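You operate a simulated robot arm through the tools that you are given. There is no shell and no other tool.

You run a simulated robot arm. Do the job below in one go: nothing can be reset, and whatever is moved stays where it is left.

Task
Take the OFF sign down and start the beige cabinet's heater on FULL.
Fine: sign out of its holder and on the side shelf before you switch on; the white pipes' red lever open, green selector at FULL, so that the RUN lamp lights. Set down upright: yellow sign.

Only the result counts: the job must be done as asked and must still hold three seconds after the hand-in. Knocking over, shifting, dropping, spilling or breaking anything else fails it.

Robot
A 7-joint arm with a fingered hand, fixed in place. Base frame: the origin is at the foot of the arm, x ahead of it, y to its left, z up. Units: mm, rad, N and s.
Its first joint turns from -1.204 to 3.002 rad. Payload 5 kg.
Tool frame: the origin (TCP) lies between the finger pads and is the grasp point; the fingertips stand 32 mm ahead of it; z points along the fingers, y is the line along which they close. The gripper opens to 160 mm. The gripper's body begins 89 mm behind the TCP. The gripper is a hand of 3 fingers: y runs from the thumb to the fingers, the wrist lies at [0, 0, -252] in the tool frame, and closing takes about 1.5 s.
Orientation is told as [roll, pitch, yaw] about the base's x, y, z axes, in that order, counted from this pose: with the fingers straight down and closing along the base's y, the tool's x points along the base's -x, its y along +y and its z along -z.

Tools
- The arm moves only by the tool nudge_tool. Its argument "commands" is a list of rows, each a list of 6 numbers: the shift along the base's x, y, z in units of 50 mm (1.0 is 50 mm), then the turn, a rotation vector about the base's x, y, z in units of 6 degrees (1.0 is 6 degrees). In form: [[x, y, z, rx, ry, rz], ...]. A call has 1 to 20 rows; each row shifts and turns the commanded pose from where the row before left it. "fingers" is the opening in per cent of the stroke, from 0 (shut) to 100 (fully open), set as the call begins (left out, the last holds). A call with a number of a shift or a turn outside -1 to 1 is refused whole. Each row takes 0.2 s and may step no farther than 50 mm and 0.15 rad from the row before; otherwise, or with a gripper value out of range, the whole call is refused. Where a pose cannot be reached the arm comes as near as it can. A force on the tool above 90 N (or 10 N above the force at the start of the call, whichever is more), or a blocked arm, ends the call early, and 0.2 s more pass. Each finger travels about 108 mm/s and halts on what it meets, pressing with about 23 N; the grip force reading is that of the motor and also rises with nothing between the fingers. The clock runs only during rows and for 0.2 s after the last one: add rows that do not move to give the fingers time. It gives the time, the measured TCP pose, the force on the tool (base axes), the opening and the grip force at its end, in the units of the frame above (readings bear some noise), with the torque about the TCP (base axes, N m) and any sound that the robot's microphone picked up.
- Cameras (640 x 400 px; columns grow to the right, rows downward): "scene" is fixed at [49.6, 648.9, 1810.7]; the picture's right is [-0.82, -0.58, 0.00], its down [-0.20, 0.28, -0.94] and it looks along [0.54, -0.77, -0.34] (base axes); focal length 315 px, centre (320, 200). "wrist" rides on the gripper at [65, -4, -116] in the tool frame; the picture's right is [0.06, 1.00, 0.00], its down [-0.87, 0.05, -0.49] and it looks along [-0.49, 0.03, 0.87] (tool axes); focal length 261 px, centre (320, 200). There is no depth. A picture from a camera that has moved, and an enlarged one, comes with that camera's place and axes in the base frame and with its lens.
- grab_frame(camera): a new picture of that camera. The clock stands still meanwhile.
- move_column(by): slides the trunk up (or, below 0, down) by that many mm; the arm rides with it, the base frame stays. It gives what a move gives, with no picture.
- finger_targets(finger1, finger2, thumb_bend): sets how far each is bent, from 0 (flat) to 1 (curled in); at 0.3 the hand is open as for a grip, at 0.7 the pads meet at the TCP. One left out holds its place. A second passes; each finger stops where it meets its share of the squeeze, and holds until it gets a number again. A gripper value or a shape takes the hand back. It gives what a move gives, with no picture; readings hold the bend of each and the force on the fingers (four entries, about 0 where the hand has none), thumb and palm.
- set_grasp(shape): the hand has 3 fingers and takes this shape, open, in about a second: jaw (thumb against the fingers, like two jaws); tri (thumb and two fingers); tip (a fingertip pinch); poke (one finger out to press); point (the index stretched); flat (the hand flat); cup (the hand cupped); fist (a fist). The gripper value then closes the fingers along that shape, each until it touches; the sizes above hold for jaw. It gives what a move gives, with no picture.
- inspect(camera, box): a new picture of the part [left, top, right, bottom] of that camera's present view, enlarged. The clock stands still meanwhile.
- hand_in(): hands the job in; it is judged then, once.

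Nothing tells you positions but the pictures and the camera data. Unless the task says otherwise, let go and move clear before handing in.

The tools are called after "Request:" as a command line: name --pt "numbers of a row" for each row, then --argument value for the rest, lists and objects as JSON in quotes. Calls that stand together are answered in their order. nudge_tool: Moves the arm, as the interface text tells. Its arguments: {"type":"object","properties":{"commands":{"type":"array","items":{"type":"array","items":{"type":"number"}}},"fingers":{"type":"number"}},"required":["commands"]} The other tools are called the same way: move_column (by) slides the trunk up or down; set_grasp (shape) gives the hand a shape; finger_targets (finger1, finger2, thumb_bend) moves the fingers one by one; grab_frame (camera) takes a picture; inspect (camera, box) takes an enlarged picture of a part of a camera's view; hand_in () hands the job in.

At the start:

```text
clock: 0.0
eef_pos: [565.8, -557.4, 1459.6]
tool_rot: [0.0, -0.001, 0.0]
ft_force: [-0.1, -0.4, -0.5]
ft_torque: [-0.03, -0.01, -0.03]
opening: 159.9
grasp_force: 0.1
shape: jaw
bend: [0.3, 0.3, 0.3]
finger forces: [0.0, 0.0, 0.0, 0.0, 0.1, 0.0]
trunk travel left (down, up): [-825.0, 115.0]
```

scene: 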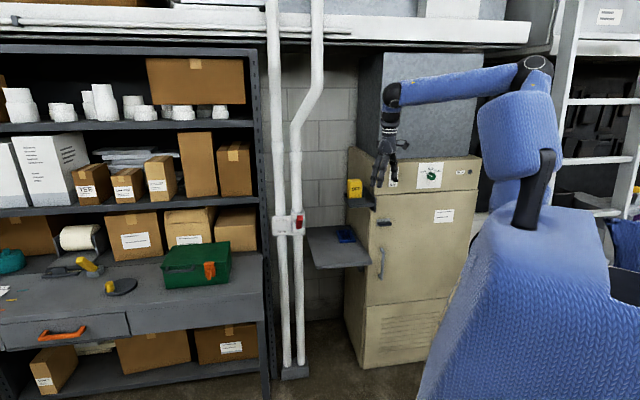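
wrist: 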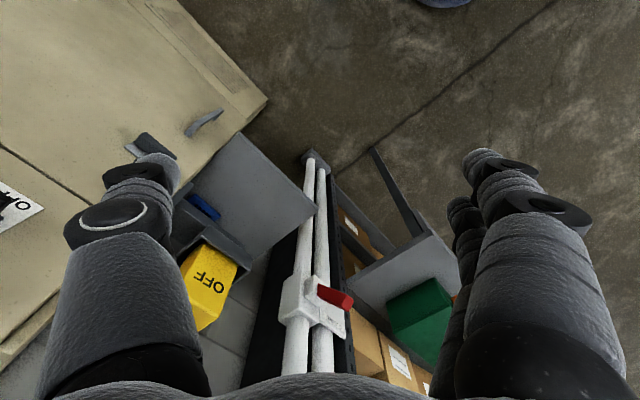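

I see the beige cabinet with a yellow OFF sign in a holder at its left side, a grey side shelf below it, and white pipes with a red lever. I'll look closer before moving anything.

Request:
inspect --camera "scene" --box '[260, 140, 420, 240]'

Request:
inspect --camera "scene" --box '[330, 140, 490, 240]'

Request:
inspect --camera "wrist" --box '[100, 120, 420, 320]'

Request:
inspect --camera "wrist" --box '[0, 60, 256, 220]'

```text
4.00 times, centred on (340, 190) of scene
camera zoom: at [49.6, 648.9, 1810.7], right [-0.82, -0.58, 0.0], down [-0.2, 0.28, -0.94], along [0.54, -0.77, -0.34], focal length 1260 px, centre (240, 240)
```

zoom: 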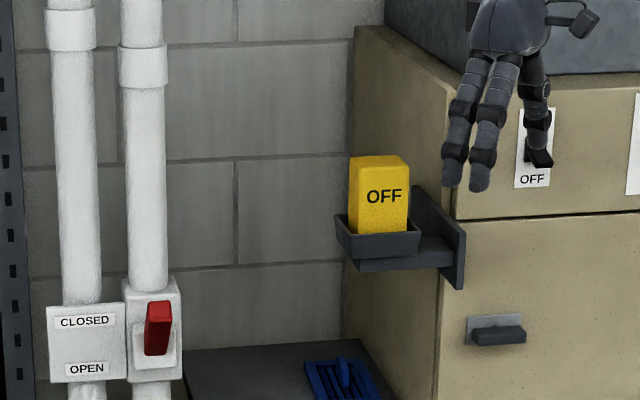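

```text
4.00 times, centred on (410, 190) of scene
camera zoom: at [49.6, 648.9, 1810.7], right [-0.82, -0.58, 0.0], down [-0.2, 0.28, -0.94], along [0.54, -0.77, -0.34], focal length 1260 px, centre (-40, 240)
```

zoom: 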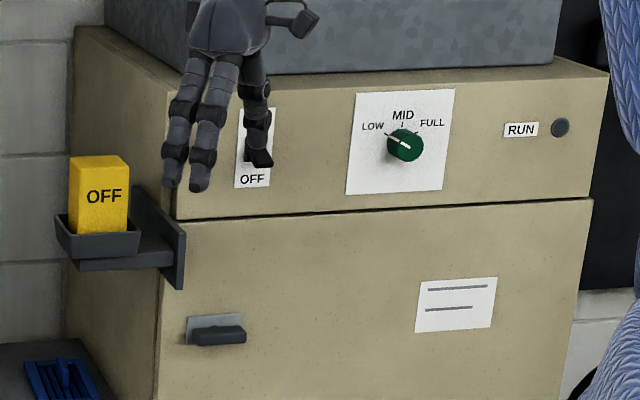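

```text
2.00 times, centred on (260, 220) of wrist
camera zoom: at [500.5, -564.2, 1575.9], right [-0.06, 1.0, 0.0], down [0.87, 0.05, 0.49], along [0.49, 0.03, -0.87], focal length 521 px, centre (440, 160)
```

zoom: 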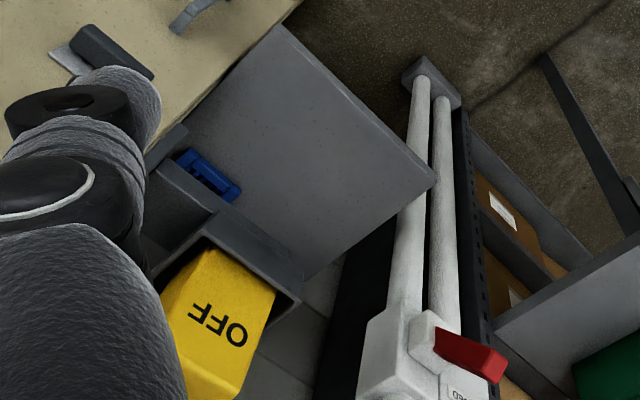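

```text
2.50 times, centred on (128, 140) of wrist
camera zoom: at [500.5, -564.2, 1575.9], right [-0.06, 1.0, 0.0], down [0.87, 0.05, 0.49], along [0.49, 0.03, -0.87], focal length 652 px, centre (800, 350)
```

zoom: 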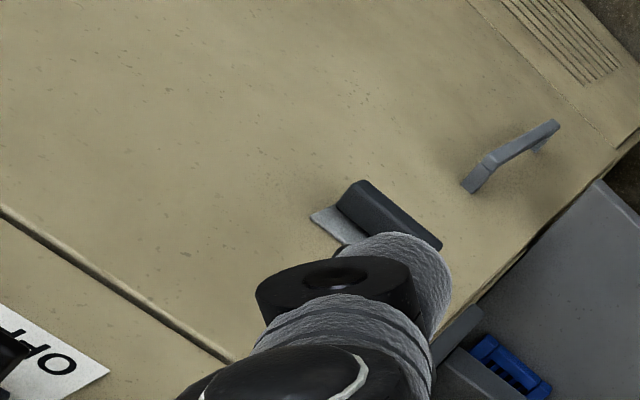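

The OFF sign stands at about (770, -694, 1326), the red lever at about (983, -501, 1160) and the shelf surface at about z 890. The cabinet front faces roughly (-0.67, 0.75), so I'll turn the hand to point horizontally at it, in free space.

Request:
nudge_tool --pt "0 0 0 0 0 -1" --pt "0 0 0 0 0 -1" --pt "0 0 0 0 0 -1" --pt "0 0 0 0 0 -1" --pt "0 0 0 0 0 -1" --pt "0 0 0 0 0 -1" --pt "0 0 0 0 0 -1" --pt "0 0 0 0 0 -1"

```text
clock: 1.8
eef_pos: [565.4, -558.8, 1459.9]
tool_rot: [0.0, 0.0, -0.838]
ft_force: [0.3, 0.7, 0.3]
ft_torque: [0.0, 0.01, -0.03]
opening: 160.0
grasp_force: 0.1
shape: jaw
bend: [0.3, 0.3, 0.3]
finger forces: [0.0, 0.0, 0.0, 0.0, 0.0, 0.0]
trunk travel left (down, up): [-825.0, 115.0]
```

The hand has yawed by 48°. I'll take pictures from here to get the cabinet's direction more exactly.

Request:
grab_frame --camera "wrist"

Request:
grab_frame --camera "scene"

```text
taken
camera wrist: at [519.1, -514.6, 1576.0], right [0.7, 0.71, 0.0], down [0.62, -0.61, 0.49], along [0.35, -0.34, -0.87], focal length 261 px, centre (320, 200)
```

wrist: 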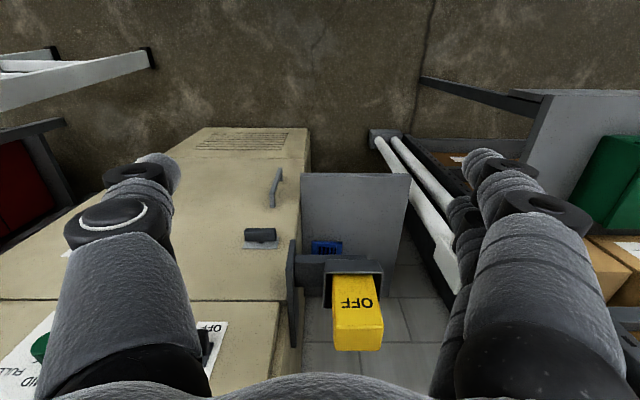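

```text
taken
```

scene: 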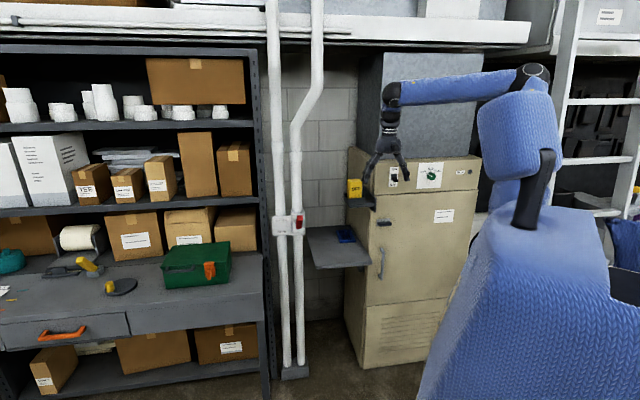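

The shelf and cabinet edges run level in the picture, so the cabinet is turned 45° in the base frame. I'll correct the yaw to -45° and tilt the hand up to horizontal, facing the cabinet.

Request:
nudge_tool --pt "0 0 0 0 0 0.5" --pt "0 0 0 -0.707 -0.707 0" --pt "0 0 0 -0.707 -0.707 0" --pt "0 0 0 -0.707 -0.707 0" --pt "0 0 0 -0.707 -0.707 0" --pt "0 0 0 -0.707 -0.707 0" --pt "0 0 0 -0.707 -0.707 0" --pt "0 0 0 -0.707 -0.707 0" --pt "0 0 0 -0.707 -0.707 0"

```text
clock: 3.8
eef_pos: [565.3, -557.5, 1459.2]
tool_rot: [0.0, -0.837, -0.786]
ft_force: [-0.3, 0.2, 0.6]
ft_torque: [0.01, -0.02, 0.01]
opening: 160.1
grasp_force: 0.1
shape: jaw
bend: [0.3, 0.3, 0.3]
finger forces: [0.0, 0.0, 0.1, 0.1, 0.1, 0.1]
trunk travel left (down, up): [-825.0, 115.0]
```

Halfway through the tilt the pose tracks well. I'll look again from here.

Request:
grab_frame --camera "wrist"

Request:
grab_frame --camera "scene"

```text
taken
camera wrist: at [471.4, -470.6, 1489.1], right [0.68, 0.74, -0.05], down [0.19, -0.11, 0.97], along [0.71, -0.67, -0.22], focal length 261 px, centre (320, 200)
```

wrist: 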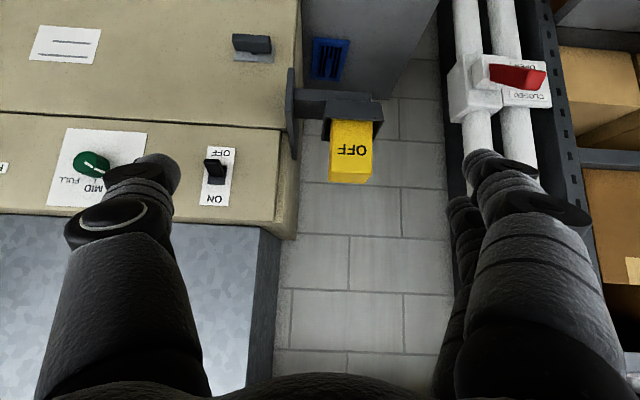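

```text
taken
```

scene: 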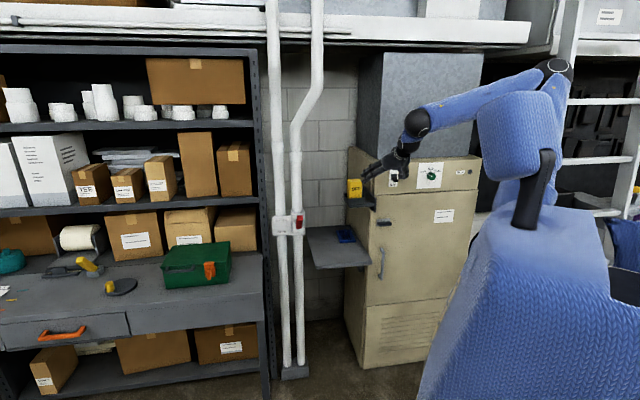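

This view shows the knob, the ON/OFF switch, the sign and the lever clearly, though upside down. I'll enlarge each one for triangulation.

Request:
inspect --camera "wrist" --box '[0, 110, 256, 270]'

Request:
inspect --camera "wrist" --box '[270, 60, 430, 160]'

Request:
inspect --camera "wrist" --box '[430, 30, 590, 130]'

Request:
inspect --camera "scene" --box '[260, 180, 356, 240]'

Request:
inspect --camera "scene" --box '[336, 150, 416, 200]'

Request:
inspect --camera "scene" --box '[380, 150, 492, 220]'

Request:
inspect --camera "scene" --box '[300, 210, 396, 270]'

```text
2.50 times, centred on (128, 190) of wrist
camera zoom: at [471.4, -470.6, 1489.1], right [0.68, 0.74, -0.05], down [0.19, -0.11, 0.97], along [0.71, -0.67, -0.22], focal length 652 px, centre (800, 225)
```

zoom: 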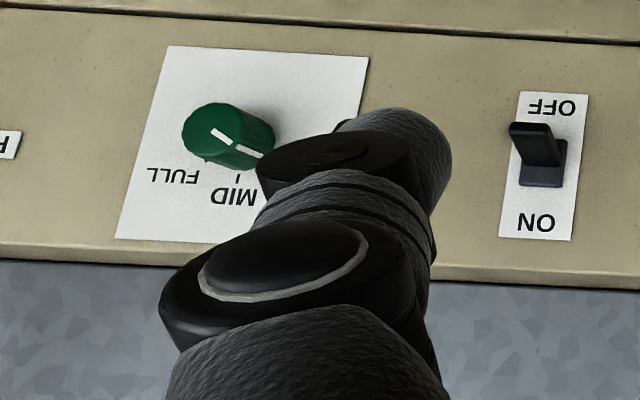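

```text
4.00 times, centred on (350, 110) of wrist
camera zoom: at [471.4, -470.6, 1489.1], right [0.68, 0.74, -0.05], down [0.19, -0.11, 0.97], along [0.71, -0.67, -0.22], focal length 1043 px, centre (200, 560)
```

zoom: 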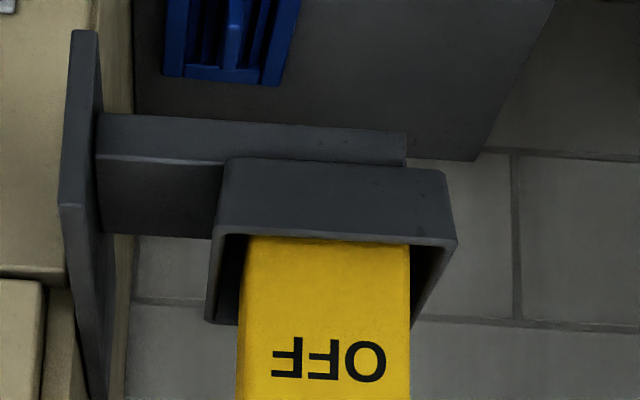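

```text
4.00 times, centred on (510, 80) of wrist
camera zoom: at [471.4, -470.6, 1489.1], right [0.68, 0.74, -0.05], down [0.19, -0.11, 0.97], along [0.71, -0.67, -0.22], focal length 1043 px, centre (-440, 680)
```

zoom: 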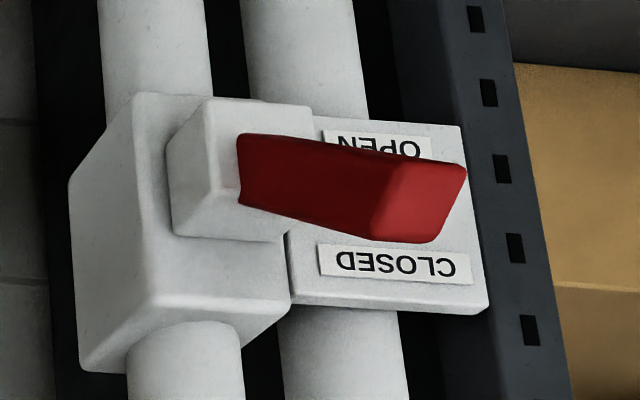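

```text
6.67 times, centred on (308, 210) of scene
camera zoom: at [49.6, 648.9, 1810.7], right [-0.82, -0.58, 0.0], down [-0.2, 0.28, -0.94], along [0.54, -0.77, -0.34], focal length 2100 px, centre (400, 133)
```

zoom: 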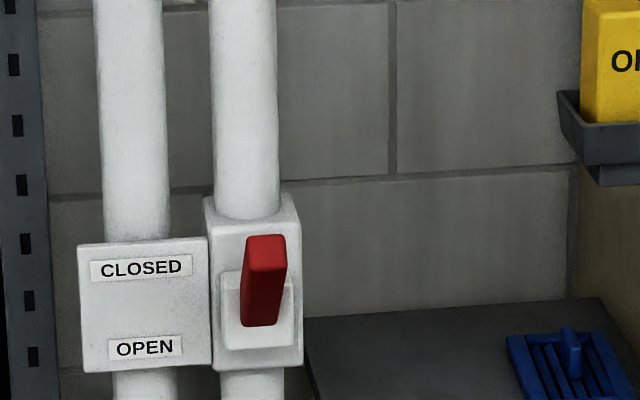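

```text
8.00 times, centred on (376, 175) of scene
camera zoom: at [49.6, 648.9, 1810.7], right [-0.82, -0.58, 0.0], down [-0.2, 0.28, -0.94], along [0.54, -0.77, -0.34], focal length 2520 px, centre (-128, 400)
```

zoom: 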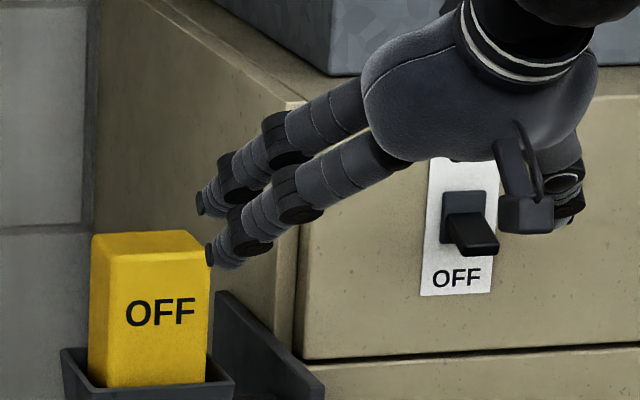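

```text
5.71 times, centred on (436, 185) of scene
camera zoom: at [49.6, 648.9, 1810.7], right [-0.82, -0.58, 0.0], down [-0.2, 0.28, -0.94], along [0.54, -0.77, -0.34], focal length 1800 px, centre (-343, 286)
```

zoom: 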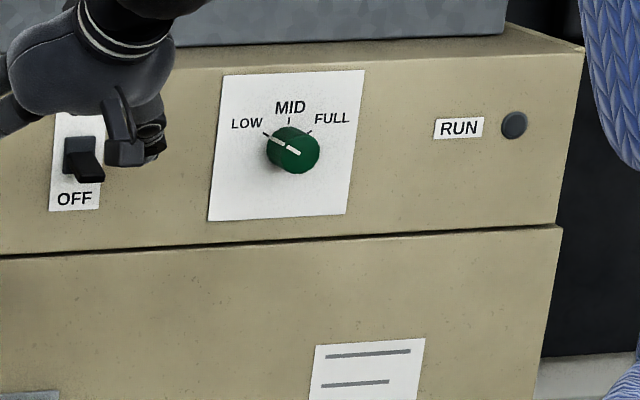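

```text
6.67 times, centred on (348, 240) of scene
camera zoom: at [49.6, 648.9, 1810.7], right [-0.82, -0.58, 0.0], down [-0.2, 0.28, -0.94], along [0.54, -0.77, -0.34], focal length 2100 px, centre (133, -67)
```

zoom: 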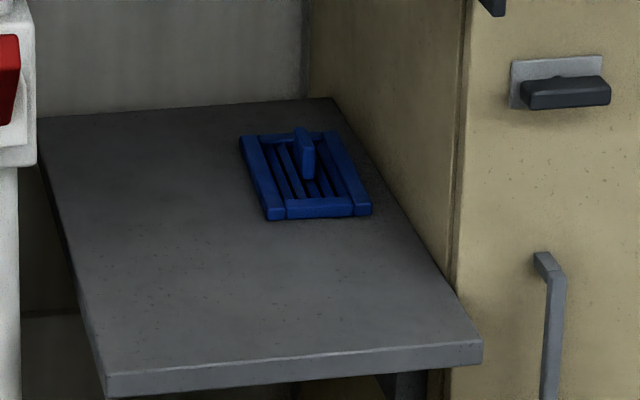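

My triangulation now puts the sign's front face at about u=55, h=1024, z=1329, where u runs along the wall and h into it. The cabinet front seems further back, near h 1140. I'll finish the tilt to horizontal and take pictures from two heights to measure it properly.

Request:
nudge_tool --pt "0 0 0 -0.707 -0.707 0" --pt "0 0 0 -0.707 -0.707 0" --pt "0 0 0 -0.707 -0.707 0" --pt "0 0 0 -0.707 -0.707 0" --pt "0 0 0 -0.707 -0.707 0" --pt "0 0 0 -0.707 -0.707 0" --pt "0 0 0 -0.707 -0.707 0"

Request:
grab_frame --camera "wrist"

Request:
grab_frame --camera "scene"

```text
clock: 5.4
eef_pos: [611.7, -629.5, 1503.1]
tool_rot: [0.115, -1.553, -0.884]
ft_force: [-0.1, -1.0, 0.4]
ft_torque: [0.01, 0.0, 0.07]
opening: 159.7
grasp_force: 0.1
shape: jaw
bend: [0.3, 0.3, 0.3]
finger forces: [0.0, 0.0, 0.1, 0.0, 0.0, 0.0]
out of reach, approached as far as the arm can: row 3, 4, 5, 6, 7
trunk travel left (down, up): [-825.0, 115.0]
```

```text
taken
camera wrist: at [525.8, -552.2, 1439.4], right [0.69, 0.72, -0.06], down [-0.31, 0.37, 0.88], along [0.65, -0.59, 0.47], focal length 261 px, centre (320, 200)
```

wrist: 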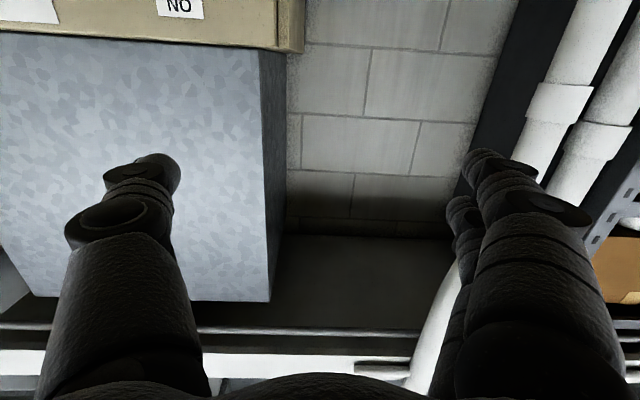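

```text
taken
```

scene: 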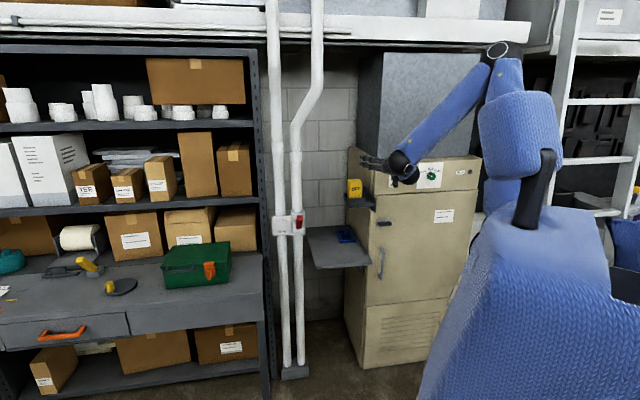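

The wrist hits its pitch limit here because the forearm slopes down steeply. I'll lower the trunk so the forearm runs more level, then re-command the pose.

Request:
move_column --by -250

Request:
nudge_tool --pt "0 0 0.5 0 0 0"

```text
clock: 8.0
eef_pos: [612.8, -625.8, 1252.7]
tool_rot: [0.037, -1.554, -0.807]
ft_force: [0.4, 0.3, 0.1]
ft_torque: [0.02, -0.05, 0.01]
opening: 160.0
grasp_force: 0.0
shape: jaw
bend: [0.3, 0.3, 0.3]
finger forces: [0.1, 0.1, 0.0, 0.0, 0.0, 0.0]
trunk travel left (down, up): [-575.0, 365.0]
```

```text
clock: 8.4
eef_pos: [611.1, -627.5, 1278.6]
tool_rot: [0.138, -1.554, -0.907]
ft_force: [-0.3, -0.6, -0.1]
ft_torque: [0.04, 0.03, 0.03]
opening: 160.1
grasp_force: 0.1
shape: jaw
bend: [0.3, 0.3, 0.3]
finger forces: [0.0, 0.0, 0.0, 0.0, 0.0, 0.0]
trunk travel left (down, up): [-575.0, 365.0]
```

The hand is now practically horizontal at z 1279 and no longer flagged out of reach. I'll take pictures.

Request:
grab_frame --camera "wrist"

Request:
grab_frame --camera "scene"

```text
taken
camera wrist: at [524.6, -551.3, 1215.4], right [0.69, 0.72, -0.06], down [-0.31, 0.37, 0.88], along [0.65, -0.59, 0.48], focal length 261 px, centre (320, 200)
```

wrist: 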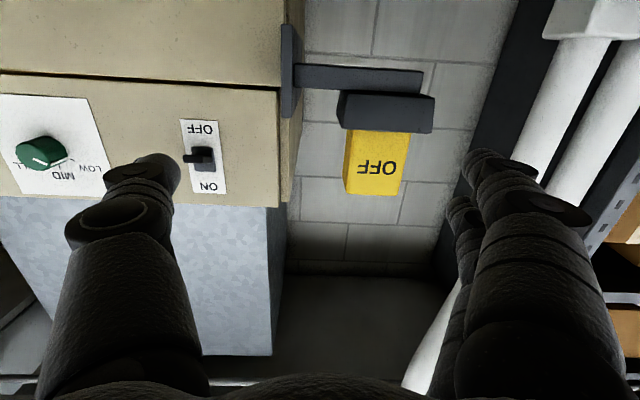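

```text
taken
```

scene: 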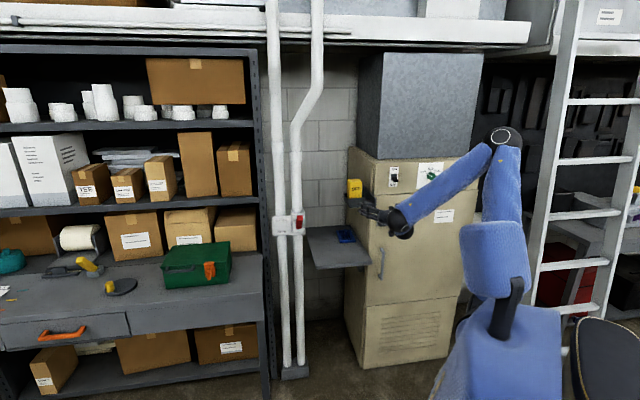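

The baseline between this view and the earlier tilted view is 270 mm vertical, which is good for depth. I'll enlarge the features.

Request:
inspect --camera "wrist" --box '[0, 70, 240, 220]'

Request:
inspect --camera "wrist" --box '[270, 20, 462, 140]'

Request:
inspect --camera "wrist" --box '[270, 100, 462, 220]'

```text
2.67 times, centred on (120, 145) of wrist
camera zoom: at [524.6, -551.3, 1215.4], right [0.69, 0.72, -0.06], down [-0.31, 0.37, 0.88], along [0.65, -0.59, 0.48], focal length 695 px, centre (853, 347)
```

zoom: 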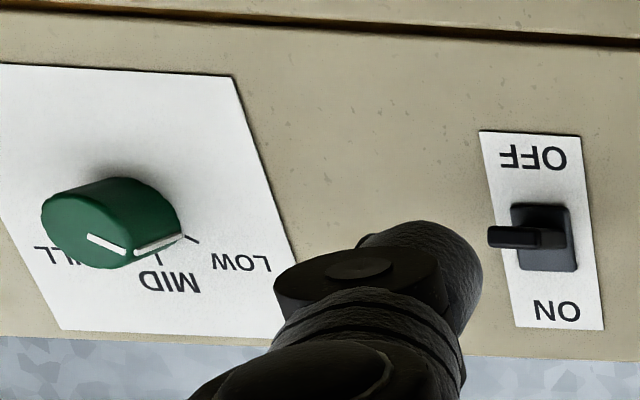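

```text
3.33 times, centred on (366, 80) of wrist
camera zoom: at [524.6, -551.3, 1215.4], right [0.69, 0.72, -0.06], down [-0.31, 0.37, 0.88], along [0.65, -0.59, 0.48], focal length 869 px, centre (167, 600)
```

zoom: 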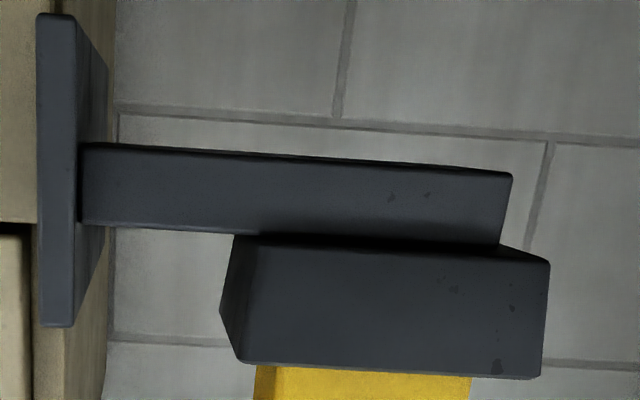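

```text
3.33 times, centred on (366, 160) of wrist
camera zoom: at [524.6, -551.3, 1215.4], right [0.69, 0.72, -0.06], down [-0.31, 0.37, 0.88], along [0.65, -0.59, 0.48], focal length 869 px, centre (167, 333)
```

zoom: 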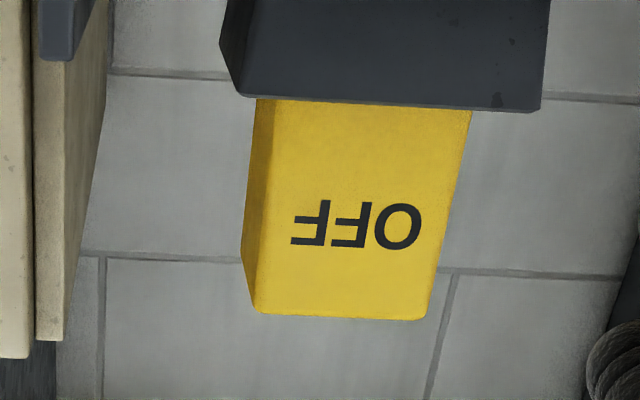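

Wrist stereo gives these positions:
- Sign: face at u=58, h≈1041, exposed from z 1274 to 1357, about 62 mm wide.
- Switch: (u -177, h 1134, z 1357).
- Knob front: (u -389, h 1102, z 1351).

Next I'll move to a pre-grasp in front of the sign with the hand opened to about 100 mm.

Request:
nudge_tool --pt "0.726 -0.066 0.267 0 0 0" --pt "0.726 -0.066 0.267 0 0 0" --pt "0.726 -0.066 0.267 0 0 -0.2" --pt "0 0 0 0 0 0" --fingers 62

Request:
grab_frame --camera "wrist"

Request:
inspect --camera "scene" --box '[330, 150, 426, 210]'

```text
clock: 9.4
eef_pos: [720.5, -636.6, 1318.8]
tool_rot: [0.057, -1.553, -0.846]
ft_force: [0.2, -1.0, -0.4]
ft_torque: [0.02, -0.01, 0.01]
opening: 99.7
grasp_force: 0.0
shape: jaw
bend: [0.7, 0.7, 0.69]
finger forces: [0.0, 0.1, 0.0, 0.1, 0.0, 0.0]
trunk travel left (down, up): [-575.0, 365.0]
```

```text
taken
camera wrist: at [636.1, -557.9, 1255.2], right [0.71, 0.7, -0.06], down [-0.3, 0.38, 0.88], along [0.64, -0.6, 0.48], focal length 261 px, centre (320, 200)
```

wrist: 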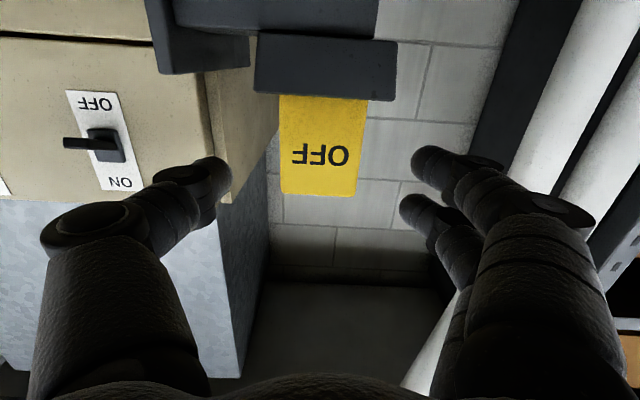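

```text
6.67 times, centred on (378, 180) of scene
camera zoom: at [49.6, 648.9, 1810.7], right [-0.82, -0.58, 0.0], down [-0.2, 0.28, -0.94], along [0.54, -0.77, -0.34], focal length 2100 px, centre (-67, 333)
```

zoom: 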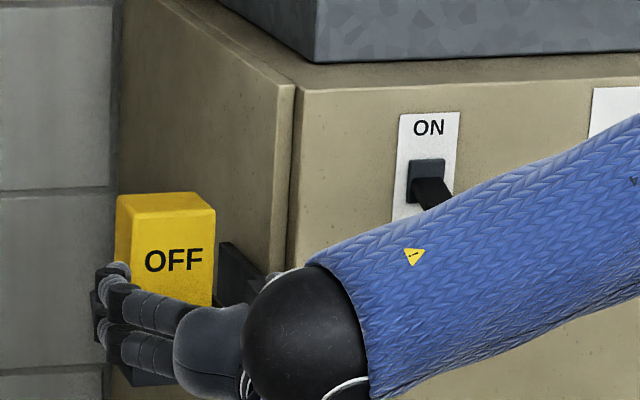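

The hand is centred on the sign (u ≈ 59). I'll advance 105 mm straight in with the fingers straddling it.

Request:
nudge_tool --pt "0.37 -0.37 0 0 0 0" --pt "0.37 -0.37 0 0 0 0" --pt "0.37 -0.37 0 0 0 0" --pt "0.37 -0.37 0 0 0 0"

Request:
grab_frame --camera "wrist"

Request:
inspect --camera "scene" --box '[330, 150, 426, 210]'

```text
clock: 10.4
eef_pos: [796.3, -710.5, 1317.7]
tool_rot: [0.054, -1.551, -0.846]
ft_force: [-0.4, -0.1, -0.8]
ft_torque: [-0.03, -0.02, 0.02]
opening: 99.2
grasp_force: 0.1
shape: jaw
bend: [0.7, 0.7, 0.69]
finger forces: [0.0, 0.0, 0.1, 0.0, 0.1, 0.0]
trunk travel left (down, up): [-575.0, 365.0]
```

```text
taken
camera wrist: at [711.7, -632.8, 1255.3], right [0.71, 0.7, -0.06], down [-0.3, 0.38, 0.88], along [0.64, -0.6, 0.47], focal length 261 px, centre (320, 200)
```

wrist: 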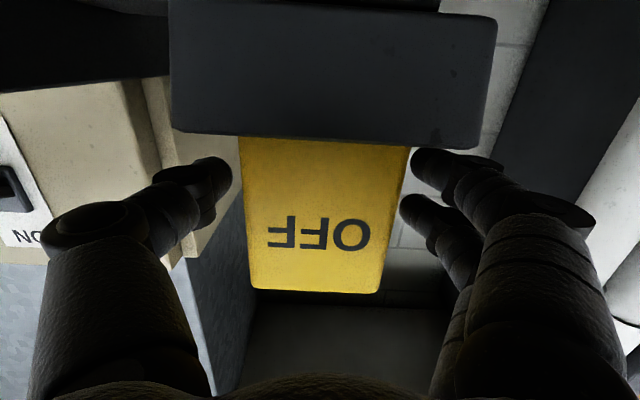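

```text
6.67 times, centred on (378, 180) of scene
camera zoom: at [49.6, 648.9, 1810.7], right [-0.82, -0.58, 0.0], down [-0.2, 0.28, -0.94], along [0.54, -0.77, -0.34], focal length 2100 px, centre (-67, 333)
```

zoom: 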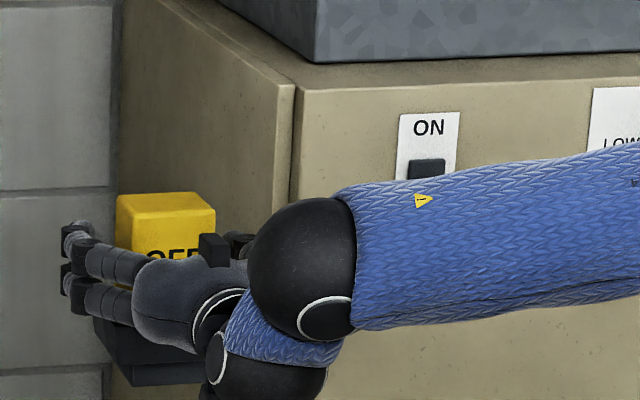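

The fingers are on both sides of the sign and above the tray rim. I'll close on it now.

Request:
nudge_tool --pt "0 0 0 0 0 0" --pt "0 0 0 0 0 0" --pt "0 0 0 0 0 0" --pt "0 0 0 0 0 0" --pt "0 0 0 0 0 0" --pt "0 0 0 0 0 0" --pt "0 0 0 0 0 0" --pt "0 0 0 0 0 0" --fingers 0

Request:
grab_frame --camera "wrist"

```text
clock: 12.2
eef_pos: [796.0, -710.6, 1318.6]
tool_rot: [0.043, -1.553, -0.832]
ft_force: [1.2, -0.9, 3.4]
ft_torque: [-0.07, -0.09, 0.0]
opening: 59.8
grasp_force: 23.8
shape: jaw
bend: [0.73, 0.73, 0.7]
finger forces: [10.4, 10.6, 0.1, 0.0, 20.9, 0.0]
trunk travel left (down, up): [-575.0, 365.0]
```

```text
taken
camera wrist: at [710.9, -631.9, 1255.9], right [0.71, 0.7, -0.06], down [-0.3, 0.38, 0.88], along [0.64, -0.6, 0.47], focal length 261 px, centre (320, 200)
```

wrist: 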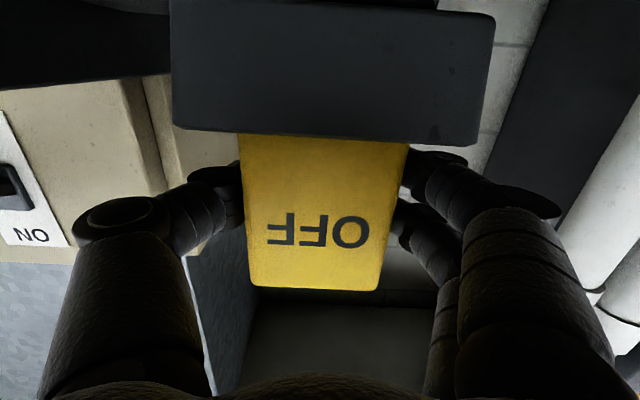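

The grip is firm (opening 60 mm, about 21 N). I'll lift the sign straight up out of the holder.

Request:
nudge_tool --pt "0 0 0.2 0 0 0" --pt "0 0 0.2 0 0 0" --pt "0 0 0.3 0 0 0" --pt "0 0 0.3 0 0 0" --pt "0 0 0.3 0 0 0" --pt "0 0 0.3 0 0 0"

Request:
grab_frame --camera "wrist"

Request:
inspect --camera "scene" --box '[330, 150, 426, 210]'

```text
clock: 13.6
eef_pos: [795.7, -711.5, 1398.7]
tool_rot: [0.008, -1.552, -0.799]
ft_force: [-0.5, 0.9, -0.5]
ft_torque: [0.06, 0.01, -0.05]
opening: 60.1
grasp_force: 22.9
shape: jaw
bend: [0.73, 0.73, 0.7]
finger forces: [10.3, 10.7, 0.1, 0.0, 21.0, 0.0]
trunk travel left (down, up): [-575.0, 365.0]
```

```text
taken
camera wrist: at [710.9, -632.2, 1335.4], right [0.71, 0.7, -0.06], down [-0.3, 0.38, 0.88], along [0.64, -0.6, 0.47], focal length 261 px, centre (320, 200)
```

wrist: 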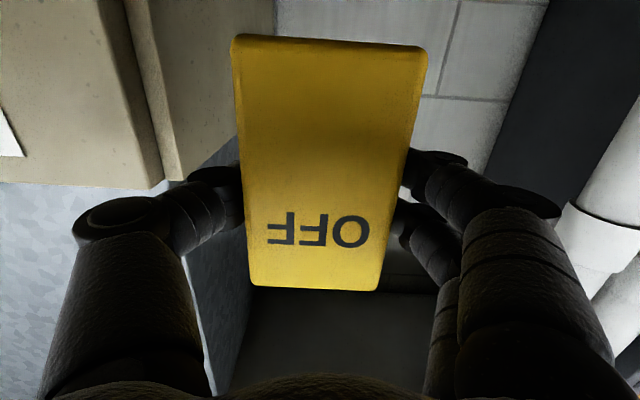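

```text
6.67 times, centred on (378, 180) of scene
camera zoom: at [49.6, 648.9, 1810.7], right [-0.82, -0.58, 0.0], down [-0.2, 0.28, -0.94], along [0.54, -0.77, -0.34], focal length 2100 px, centre (-67, 333)
```

zoom: 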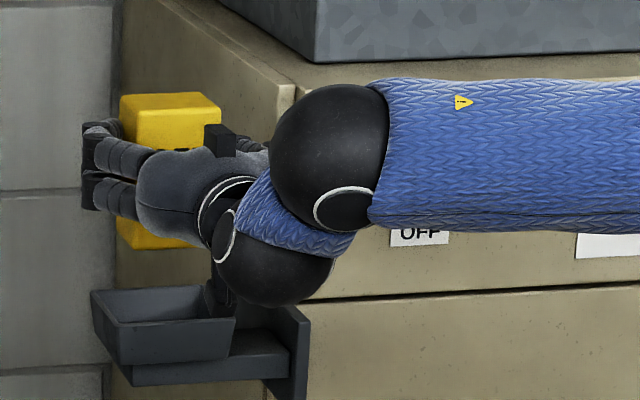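

The sign is free of the tray, with its bottom 69 mm below the TCP. The shelf spans u from -50 to 262 with its front at h 1026 and its top at z ≈ 900, and the blue grille is far back at h ≥ 1275. I'll retreat, shift left, then lower with the trunk.

Request:
nudge_tool --pt "-0.46 0.46 0 0 0 0" --pt "-0.46 0.46 0 0 0 0" --pt "-0.46 0.46 0 0 0 0" --pt "-0.46 0.46 0 0 0 0" --pt "0.42 0.42 0 0 0 0" --pt "0.42 0.42 0 0 0 0"

Request:
move_column --by -250

Request:
grab_frame --camera "scene"

Request:
grab_frame --camera "wrist"

```text
clock: 15.0
eef_pos: [745.3, -574.7, 1398.3]
tool_rot: [0.014, -1.554, -0.801]
ft_force: [0.0, 0.1, -0.9]
ft_torque: [-0.03, 0.0, -0.02]
opening: 60.0
grasp_force: 23.1
shape: jaw
bend: [0.73, 0.73, 0.7]
finger forces: [10.4, 10.7, 0.0, 0.0, 21.1, 0.0]
trunk travel left (down, up): [-575.0, 365.0]
```

```text
clock: 17.6
eef_pos: [745.3, -575.4, 1147.8]
tool_rot: [0.037, -1.552, -0.826]
ft_force: [0.4, 0.0, -1.9]
ft_torque: [0.02, 0.04, 0.01]
opening: 60.1
grasp_force: 23.0
shape: jaw
bend: [0.73, 0.73, 0.7]
finger forces: [10.4, 10.6, 0.1, 0.0, 20.9, 0.1]
trunk travel left (down, up): [-325.0, 615.0]
```

```text
taken
```

scene: 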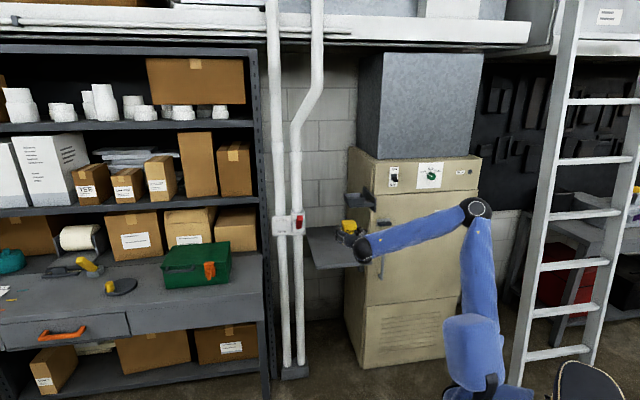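

```text
taken
camera wrist: at [660.5, -497.6, 1085.1], right [0.71, 0.7, -0.06], down [-0.3, 0.38, 0.88], along [0.64, -0.6, 0.47], focal length 261 px, centre (320, 200)
```

wrist: 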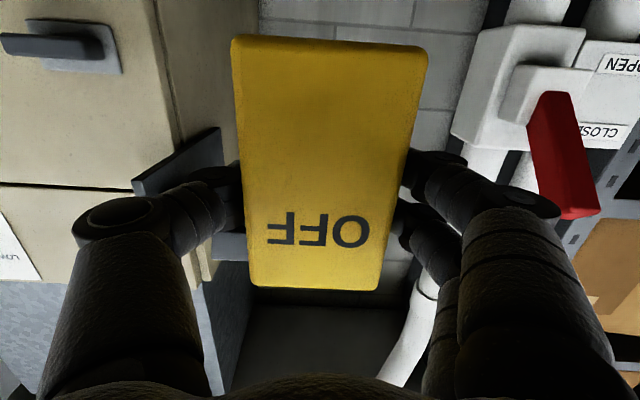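

The sign is held steady. I'll lower another 145 mm and check before moving in over the shelf.

Request:
move_column --by -145

Request:
inspect --camera "scene" --box '[292, 200, 412, 275]'

Request:
grab_frame --camera "wrist"

```text
clock: 19.3
eef_pos: [744.7, -575.3, 1003.2]
tool_rot: [0.037, -1.553, -0.828]
ft_force: [-0.4, 0.4, -0.6]
ft_torque: [0.02, -0.04, 0.02]
opening: 60.1
grasp_force: 22.8
shape: jaw
bend: [0.73, 0.73, 0.7]
finger forces: [10.3, 10.6, 0.1, 0.0, 21.0, 0.0]
trunk travel left (down, up): [-180.0, 760.0]
```

```text
5.33 times, centred on (352, 238) of scene
camera zoom: at [49.6, 648.9, 1810.7], right [-0.82, -0.58, 0.0], down [-0.2, 0.28, -0.94], along [0.54, -0.77, -0.34], focal length 1680 px, centre (149, 0)
```

zoom: 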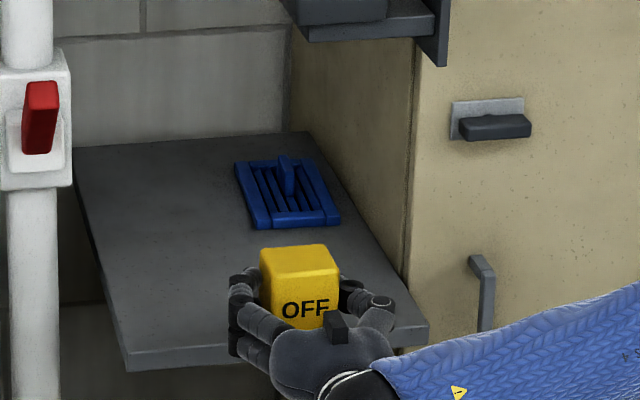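

```text
taken
camera wrist: at [660.5, -497.5, 940.1], right [0.71, 0.7, -0.06], down [-0.3, 0.38, 0.88], along [0.64, -0.6, 0.47], focal length 261 px, centre (320, 200)
```

wrist: 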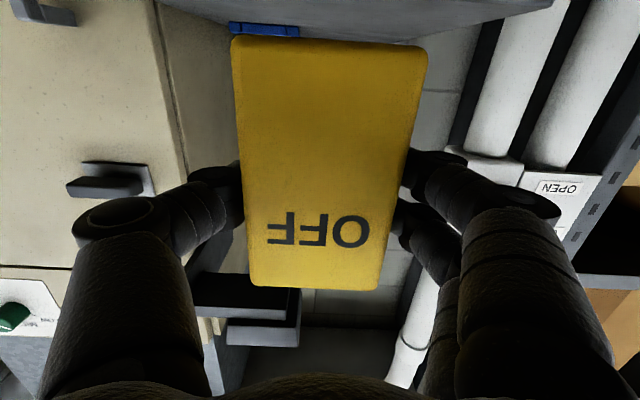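

The sign is at shelf height plus about 34 mm and well clear. I'll move it in over the shelf to h ≈ 1090.

Request:
nudge_tool --pt "0.436 -0.436 0 0 0 0" --pt "0.436 -0.436 0 0 0 0" --pt "0.436 -0.436 0 0 0 0" --pt "0.436 -0.436 0 0 0 0" --pt "0.436 -0.436 0 0 0 0"

Request:
inspect --camera "scene" --box '[292, 200, 412, 275]'

Request:
grab_frame --camera "wrist"

```text
clock: 20.5
eef_pos: [854.7, -685.7, 1001.8]
tool_rot: [0.037, -1.55, -0.828]
ft_force: [-0.9, 0.6, -1.3]
ft_torque: [0.0, 0.02, 0.02]
opening: 59.9
grasp_force: 22.4
shape: jaw
bend: [0.73, 0.73, 0.7]
finger forces: [10.3, 10.5, 0.1, 0.0, 20.9, 0.1]
trunk travel left (down, up): [-180.0, 760.0]
```

```text
5.33 times, centred on (352, 238) of scene
camera zoom: at [49.6, 648.9, 1810.7], right [-0.82, -0.58, 0.0], down [-0.2, 0.28, -0.94], along [0.54, -0.77, -0.34], focal length 1680 px, centre (149, 0)
```

zoom: 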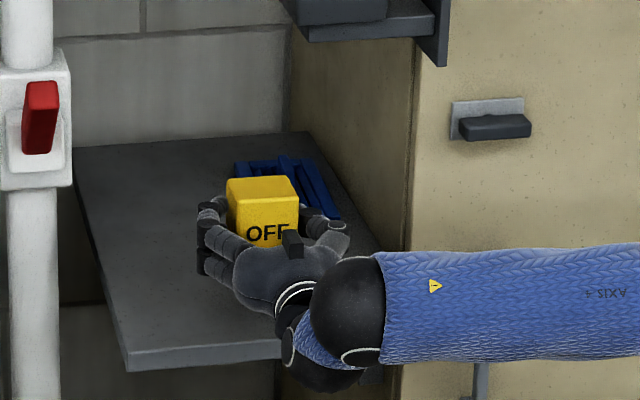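

```text
taken
camera wrist: at [769.5, -608.0, 939.3], right [0.71, 0.7, -0.06], down [-0.3, 0.38, 0.88], along [0.64, -0.6, 0.47], focal length 261 px, centre (320, 200)
```

wrist: 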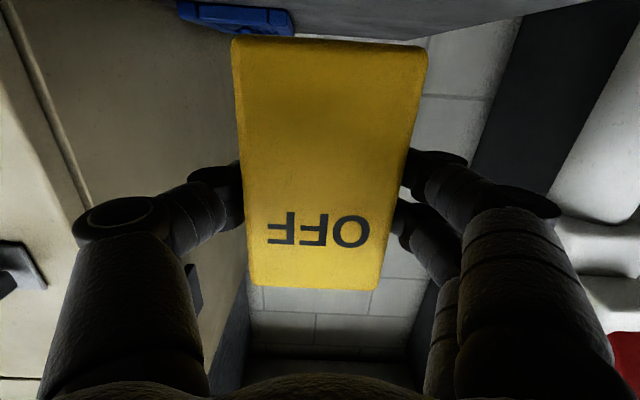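

The sign is over the shelf, clear of the grille and the pipes. I'll lower gently, watching the force.

Request:
nudge_tool --pt "0 0 -0.15 0 0 0" --pt "0 0 -0.15 0 0 0" --pt "0 0 -0.12 0 0 0"

Request:
nudge_tool --pt "0 0 -0.06 0 0 0"

Request:
grab_frame --camera "wrist"

```text
clock: 21.3
eef_pos: [853.7, -685.8, 980.2]
tool_rot: [0.037, -1.553, -0.827]
ft_force: [-0.2, 0.4, 0.1]
ft_torque: [0.04, 0.03, -0.01]
opening: 59.7
grasp_force: 23.3
shape: jaw
bend: [0.73, 0.73, 0.7]
finger forces: [10.4, 10.6, 0.0, 0.0, 20.9, 0.1]
trunk travel left (down, up): [-180.0, 760.0]
```

```text
clock: 21.7
eef_pos: [854.4, -685.0, 978.7]
tool_rot: [0.04, -1.55, -0.832]
ft_force: [-0.8, 0.4, -0.6]
ft_torque: [0.02, -0.02, -0.02]
opening: 59.6
grasp_force: 22.8
shape: jaw
bend: [0.73, 0.73, 0.7]
finger forces: [10.3, 10.6, 0.0, 0.1, 20.9, 0.0]
trunk travel left (down, up): [-180.0, 760.0]
```

```text
taken
camera wrist: at [769.5, -606.9, 915.4], right [0.71, 0.7, -0.06], down [-0.3, 0.38, 0.88], along [0.64, -0.6, 0.47], focal length 261 px, centre (320, 200)
```

wrist: 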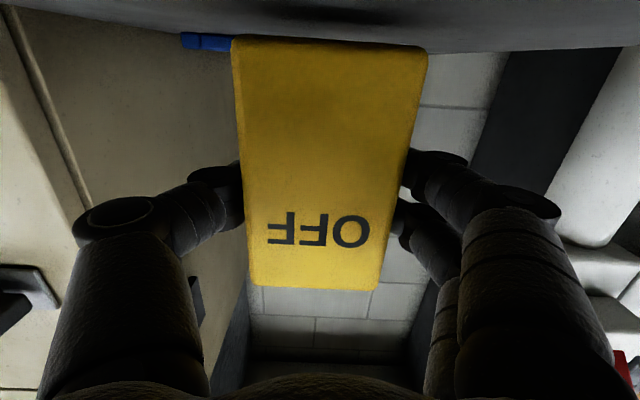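

The bottom is still about 10 mm above the shelf. I'll continue in 2–3 mm steps.

Request:
nudge_tool --pt "0 0 -0.06 0 0 0"

Request:
nudge_tool --pt "0 0 -0.05 0 0 0"

Request:
nudge_tool --pt "0 0 -0.04 0 0 0"

```text
clock: 22.1
eef_pos: [852.9, -686.4, 975.0]
tool_rot: [0.025, -1.549, -0.812]
ft_force: [0.7, -0.5, -1.4]
ft_torque: [0.03, 0.01, 0.01]
opening: 59.9
grasp_force: 22.6
shape: jaw
bend: [0.73, 0.73, 0.7]
finger forces: [10.3, 10.5, 0.1, 0.0, 20.9, 0.0]
trunk travel left (down, up): [-180.0, 760.0]
```

```text
clock: 22.5
eef_pos: [854.1, -685.7, 972.7]
tool_rot: [0.015, -1.551, -0.804]
ft_force: [0.5, -0.4, -0.3]
ft_torque: [0.0, -0.01, -0.01]
opening: 59.9
grasp_force: 23.1
shape: jaw
bend: [0.73, 0.73, 0.7]
finger forces: [10.3, 10.5, 0.0, 0.0, 20.9, 0.0]
trunk travel left (down, up): [-180.0, 760.0]
```

```text
clock: 22.9
eef_pos: [854.7, -685.5, 970.4]
tool_rot: [0.016, -1.553, -0.805]
ft_force: [-0.1, 0.3, -0.5]
ft_torque: [-0.03, -0.02, 0.0]
opening: 60.0
grasp_force: 22.6
shape: jaw
bend: [0.73, 0.73, 0.7]
finger forces: [10.3, 10.6, 0.1, 0.1, 20.9, 0.1]
trunk travel left (down, up): [-180.0, 760.0]
```

No contact yet at z 970. I'll continue in small steps.

Request:
nudge_tool --pt "0 0 -0.04 0 0 0"

Request:
nudge_tool --pt "0 0 -0.04 0 0 0"

Request:
grab_frame --camera "wrist"

Request:
inspect --camera "scene" --box '[292, 200, 412, 275]'

```text
clock: 23.3
eef_pos: [853.9, -684.7, 968.2]
tool_rot: [0.028, -1.553, -0.815]
ft_force: [0.3, 0.1, -1.1]
ft_torque: [-0.03, 0.02, 0.01]
opening: 59.8
grasp_force: 22.7
shape: jaw
bend: [0.73, 0.73, 0.7]
finger forces: [10.3, 10.5, 0.1, 0.0, 20.9, 0.0]
trunk travel left (down, up): [-180.0, 760.0]
```

```text
clock: 23.7
eef_pos: [853.6, -684.9, 968.5]
tool_rot: [0.087, -1.555, -0.879]
ft_force: [0.7, -2.5, 6.9]
ft_torque: [-0.14, -0.09, -0.03]
opening: 60.1
grasp_force: 22.9
shape: jaw
bend: [0.73, 0.73, 0.7]
finger forces: [10.3, 10.6, 0.0, 0.1, 20.8, 0.0]
trunk travel left (down, up): [-180.0, 760.0]
```

```text
taken
camera wrist: at [769.4, -606.3, 905.6], right [0.71, 0.7, -0.06], down [-0.3, 0.38, 0.88], along [0.64, -0.6, 0.48], focal length 261 px, centre (320, 200)
```

wrist: 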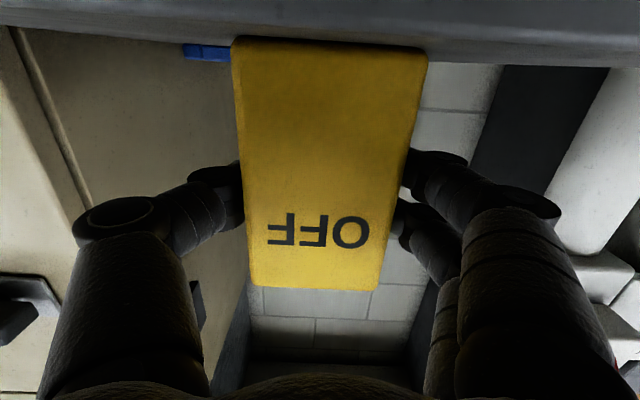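

```text
5.33 times, centred on (352, 238) of scene
camera zoom: at [49.6, 648.9, 1810.7], right [-0.82, -0.58, 0.0], down [-0.2, 0.28, -0.94], along [0.54, -0.77, -0.34], focal length 1680 px, centre (149, 0)
```

zoom: 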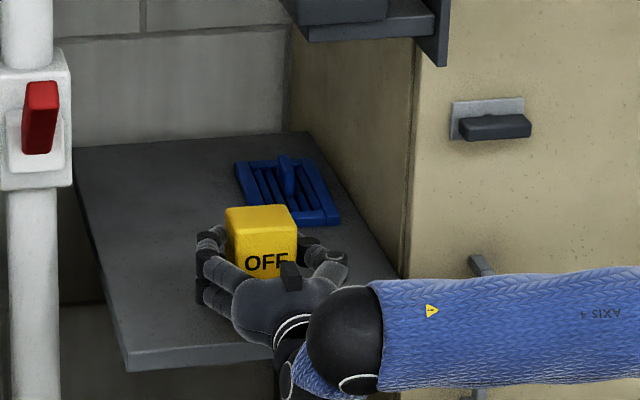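

The sign touches the shelf (about 7 N upward). I'll open the fingers modestly to let go.

Request:
nudge_tool --pt "0 0 0 0 0 0" --pt "0 0 0 0 0 0" --pt "0 0 0 0 0 0" --pt "0 0 0 0 0 0" --fingers 62

Request:
grab_frame --camera "wrist"

Request:
inspect --camera "scene" --box '[292, 200, 412, 275]'

```text
clock: 24.7
eef_pos: [854.1, -685.5, 966.5]
tool_rot: [0.026, -1.551, -0.818]
ft_force: [-0.4, 0.6, 0.0]
ft_torque: [-0.02, -0.01, -0.01]
opening: 98.8
grasp_force: 0.0
shape: jaw
bend: [0.71, 0.71, 0.69]
finger forces: [0.0, 0.0, 0.1, 0.0, 0.1, 0.0]
trunk travel left (down, up): [-180.0, 760.0]
```

```text
taken
camera wrist: at [769.5, -606.4, 904.0], right [0.71, 0.7, -0.06], down [-0.3, 0.38, 0.88], along [0.64, -0.6, 0.47], focal length 261 px, centre (320, 200)
```

wrist: 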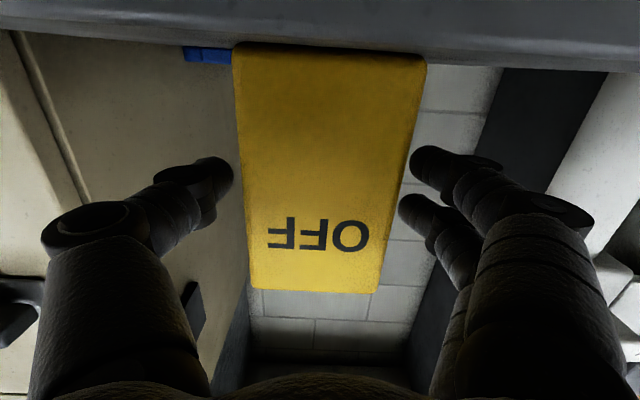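

```text
5.33 times, centred on (352, 238) of scene
camera zoom: at [49.6, 648.9, 1810.7], right [-0.82, -0.58, 0.0], down [-0.2, 0.28, -0.94], along [0.54, -0.77, -0.34], focal length 1680 px, centre (149, 0)
```

zoom: 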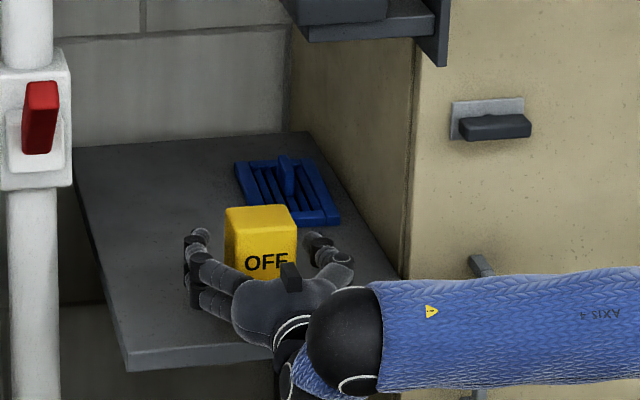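

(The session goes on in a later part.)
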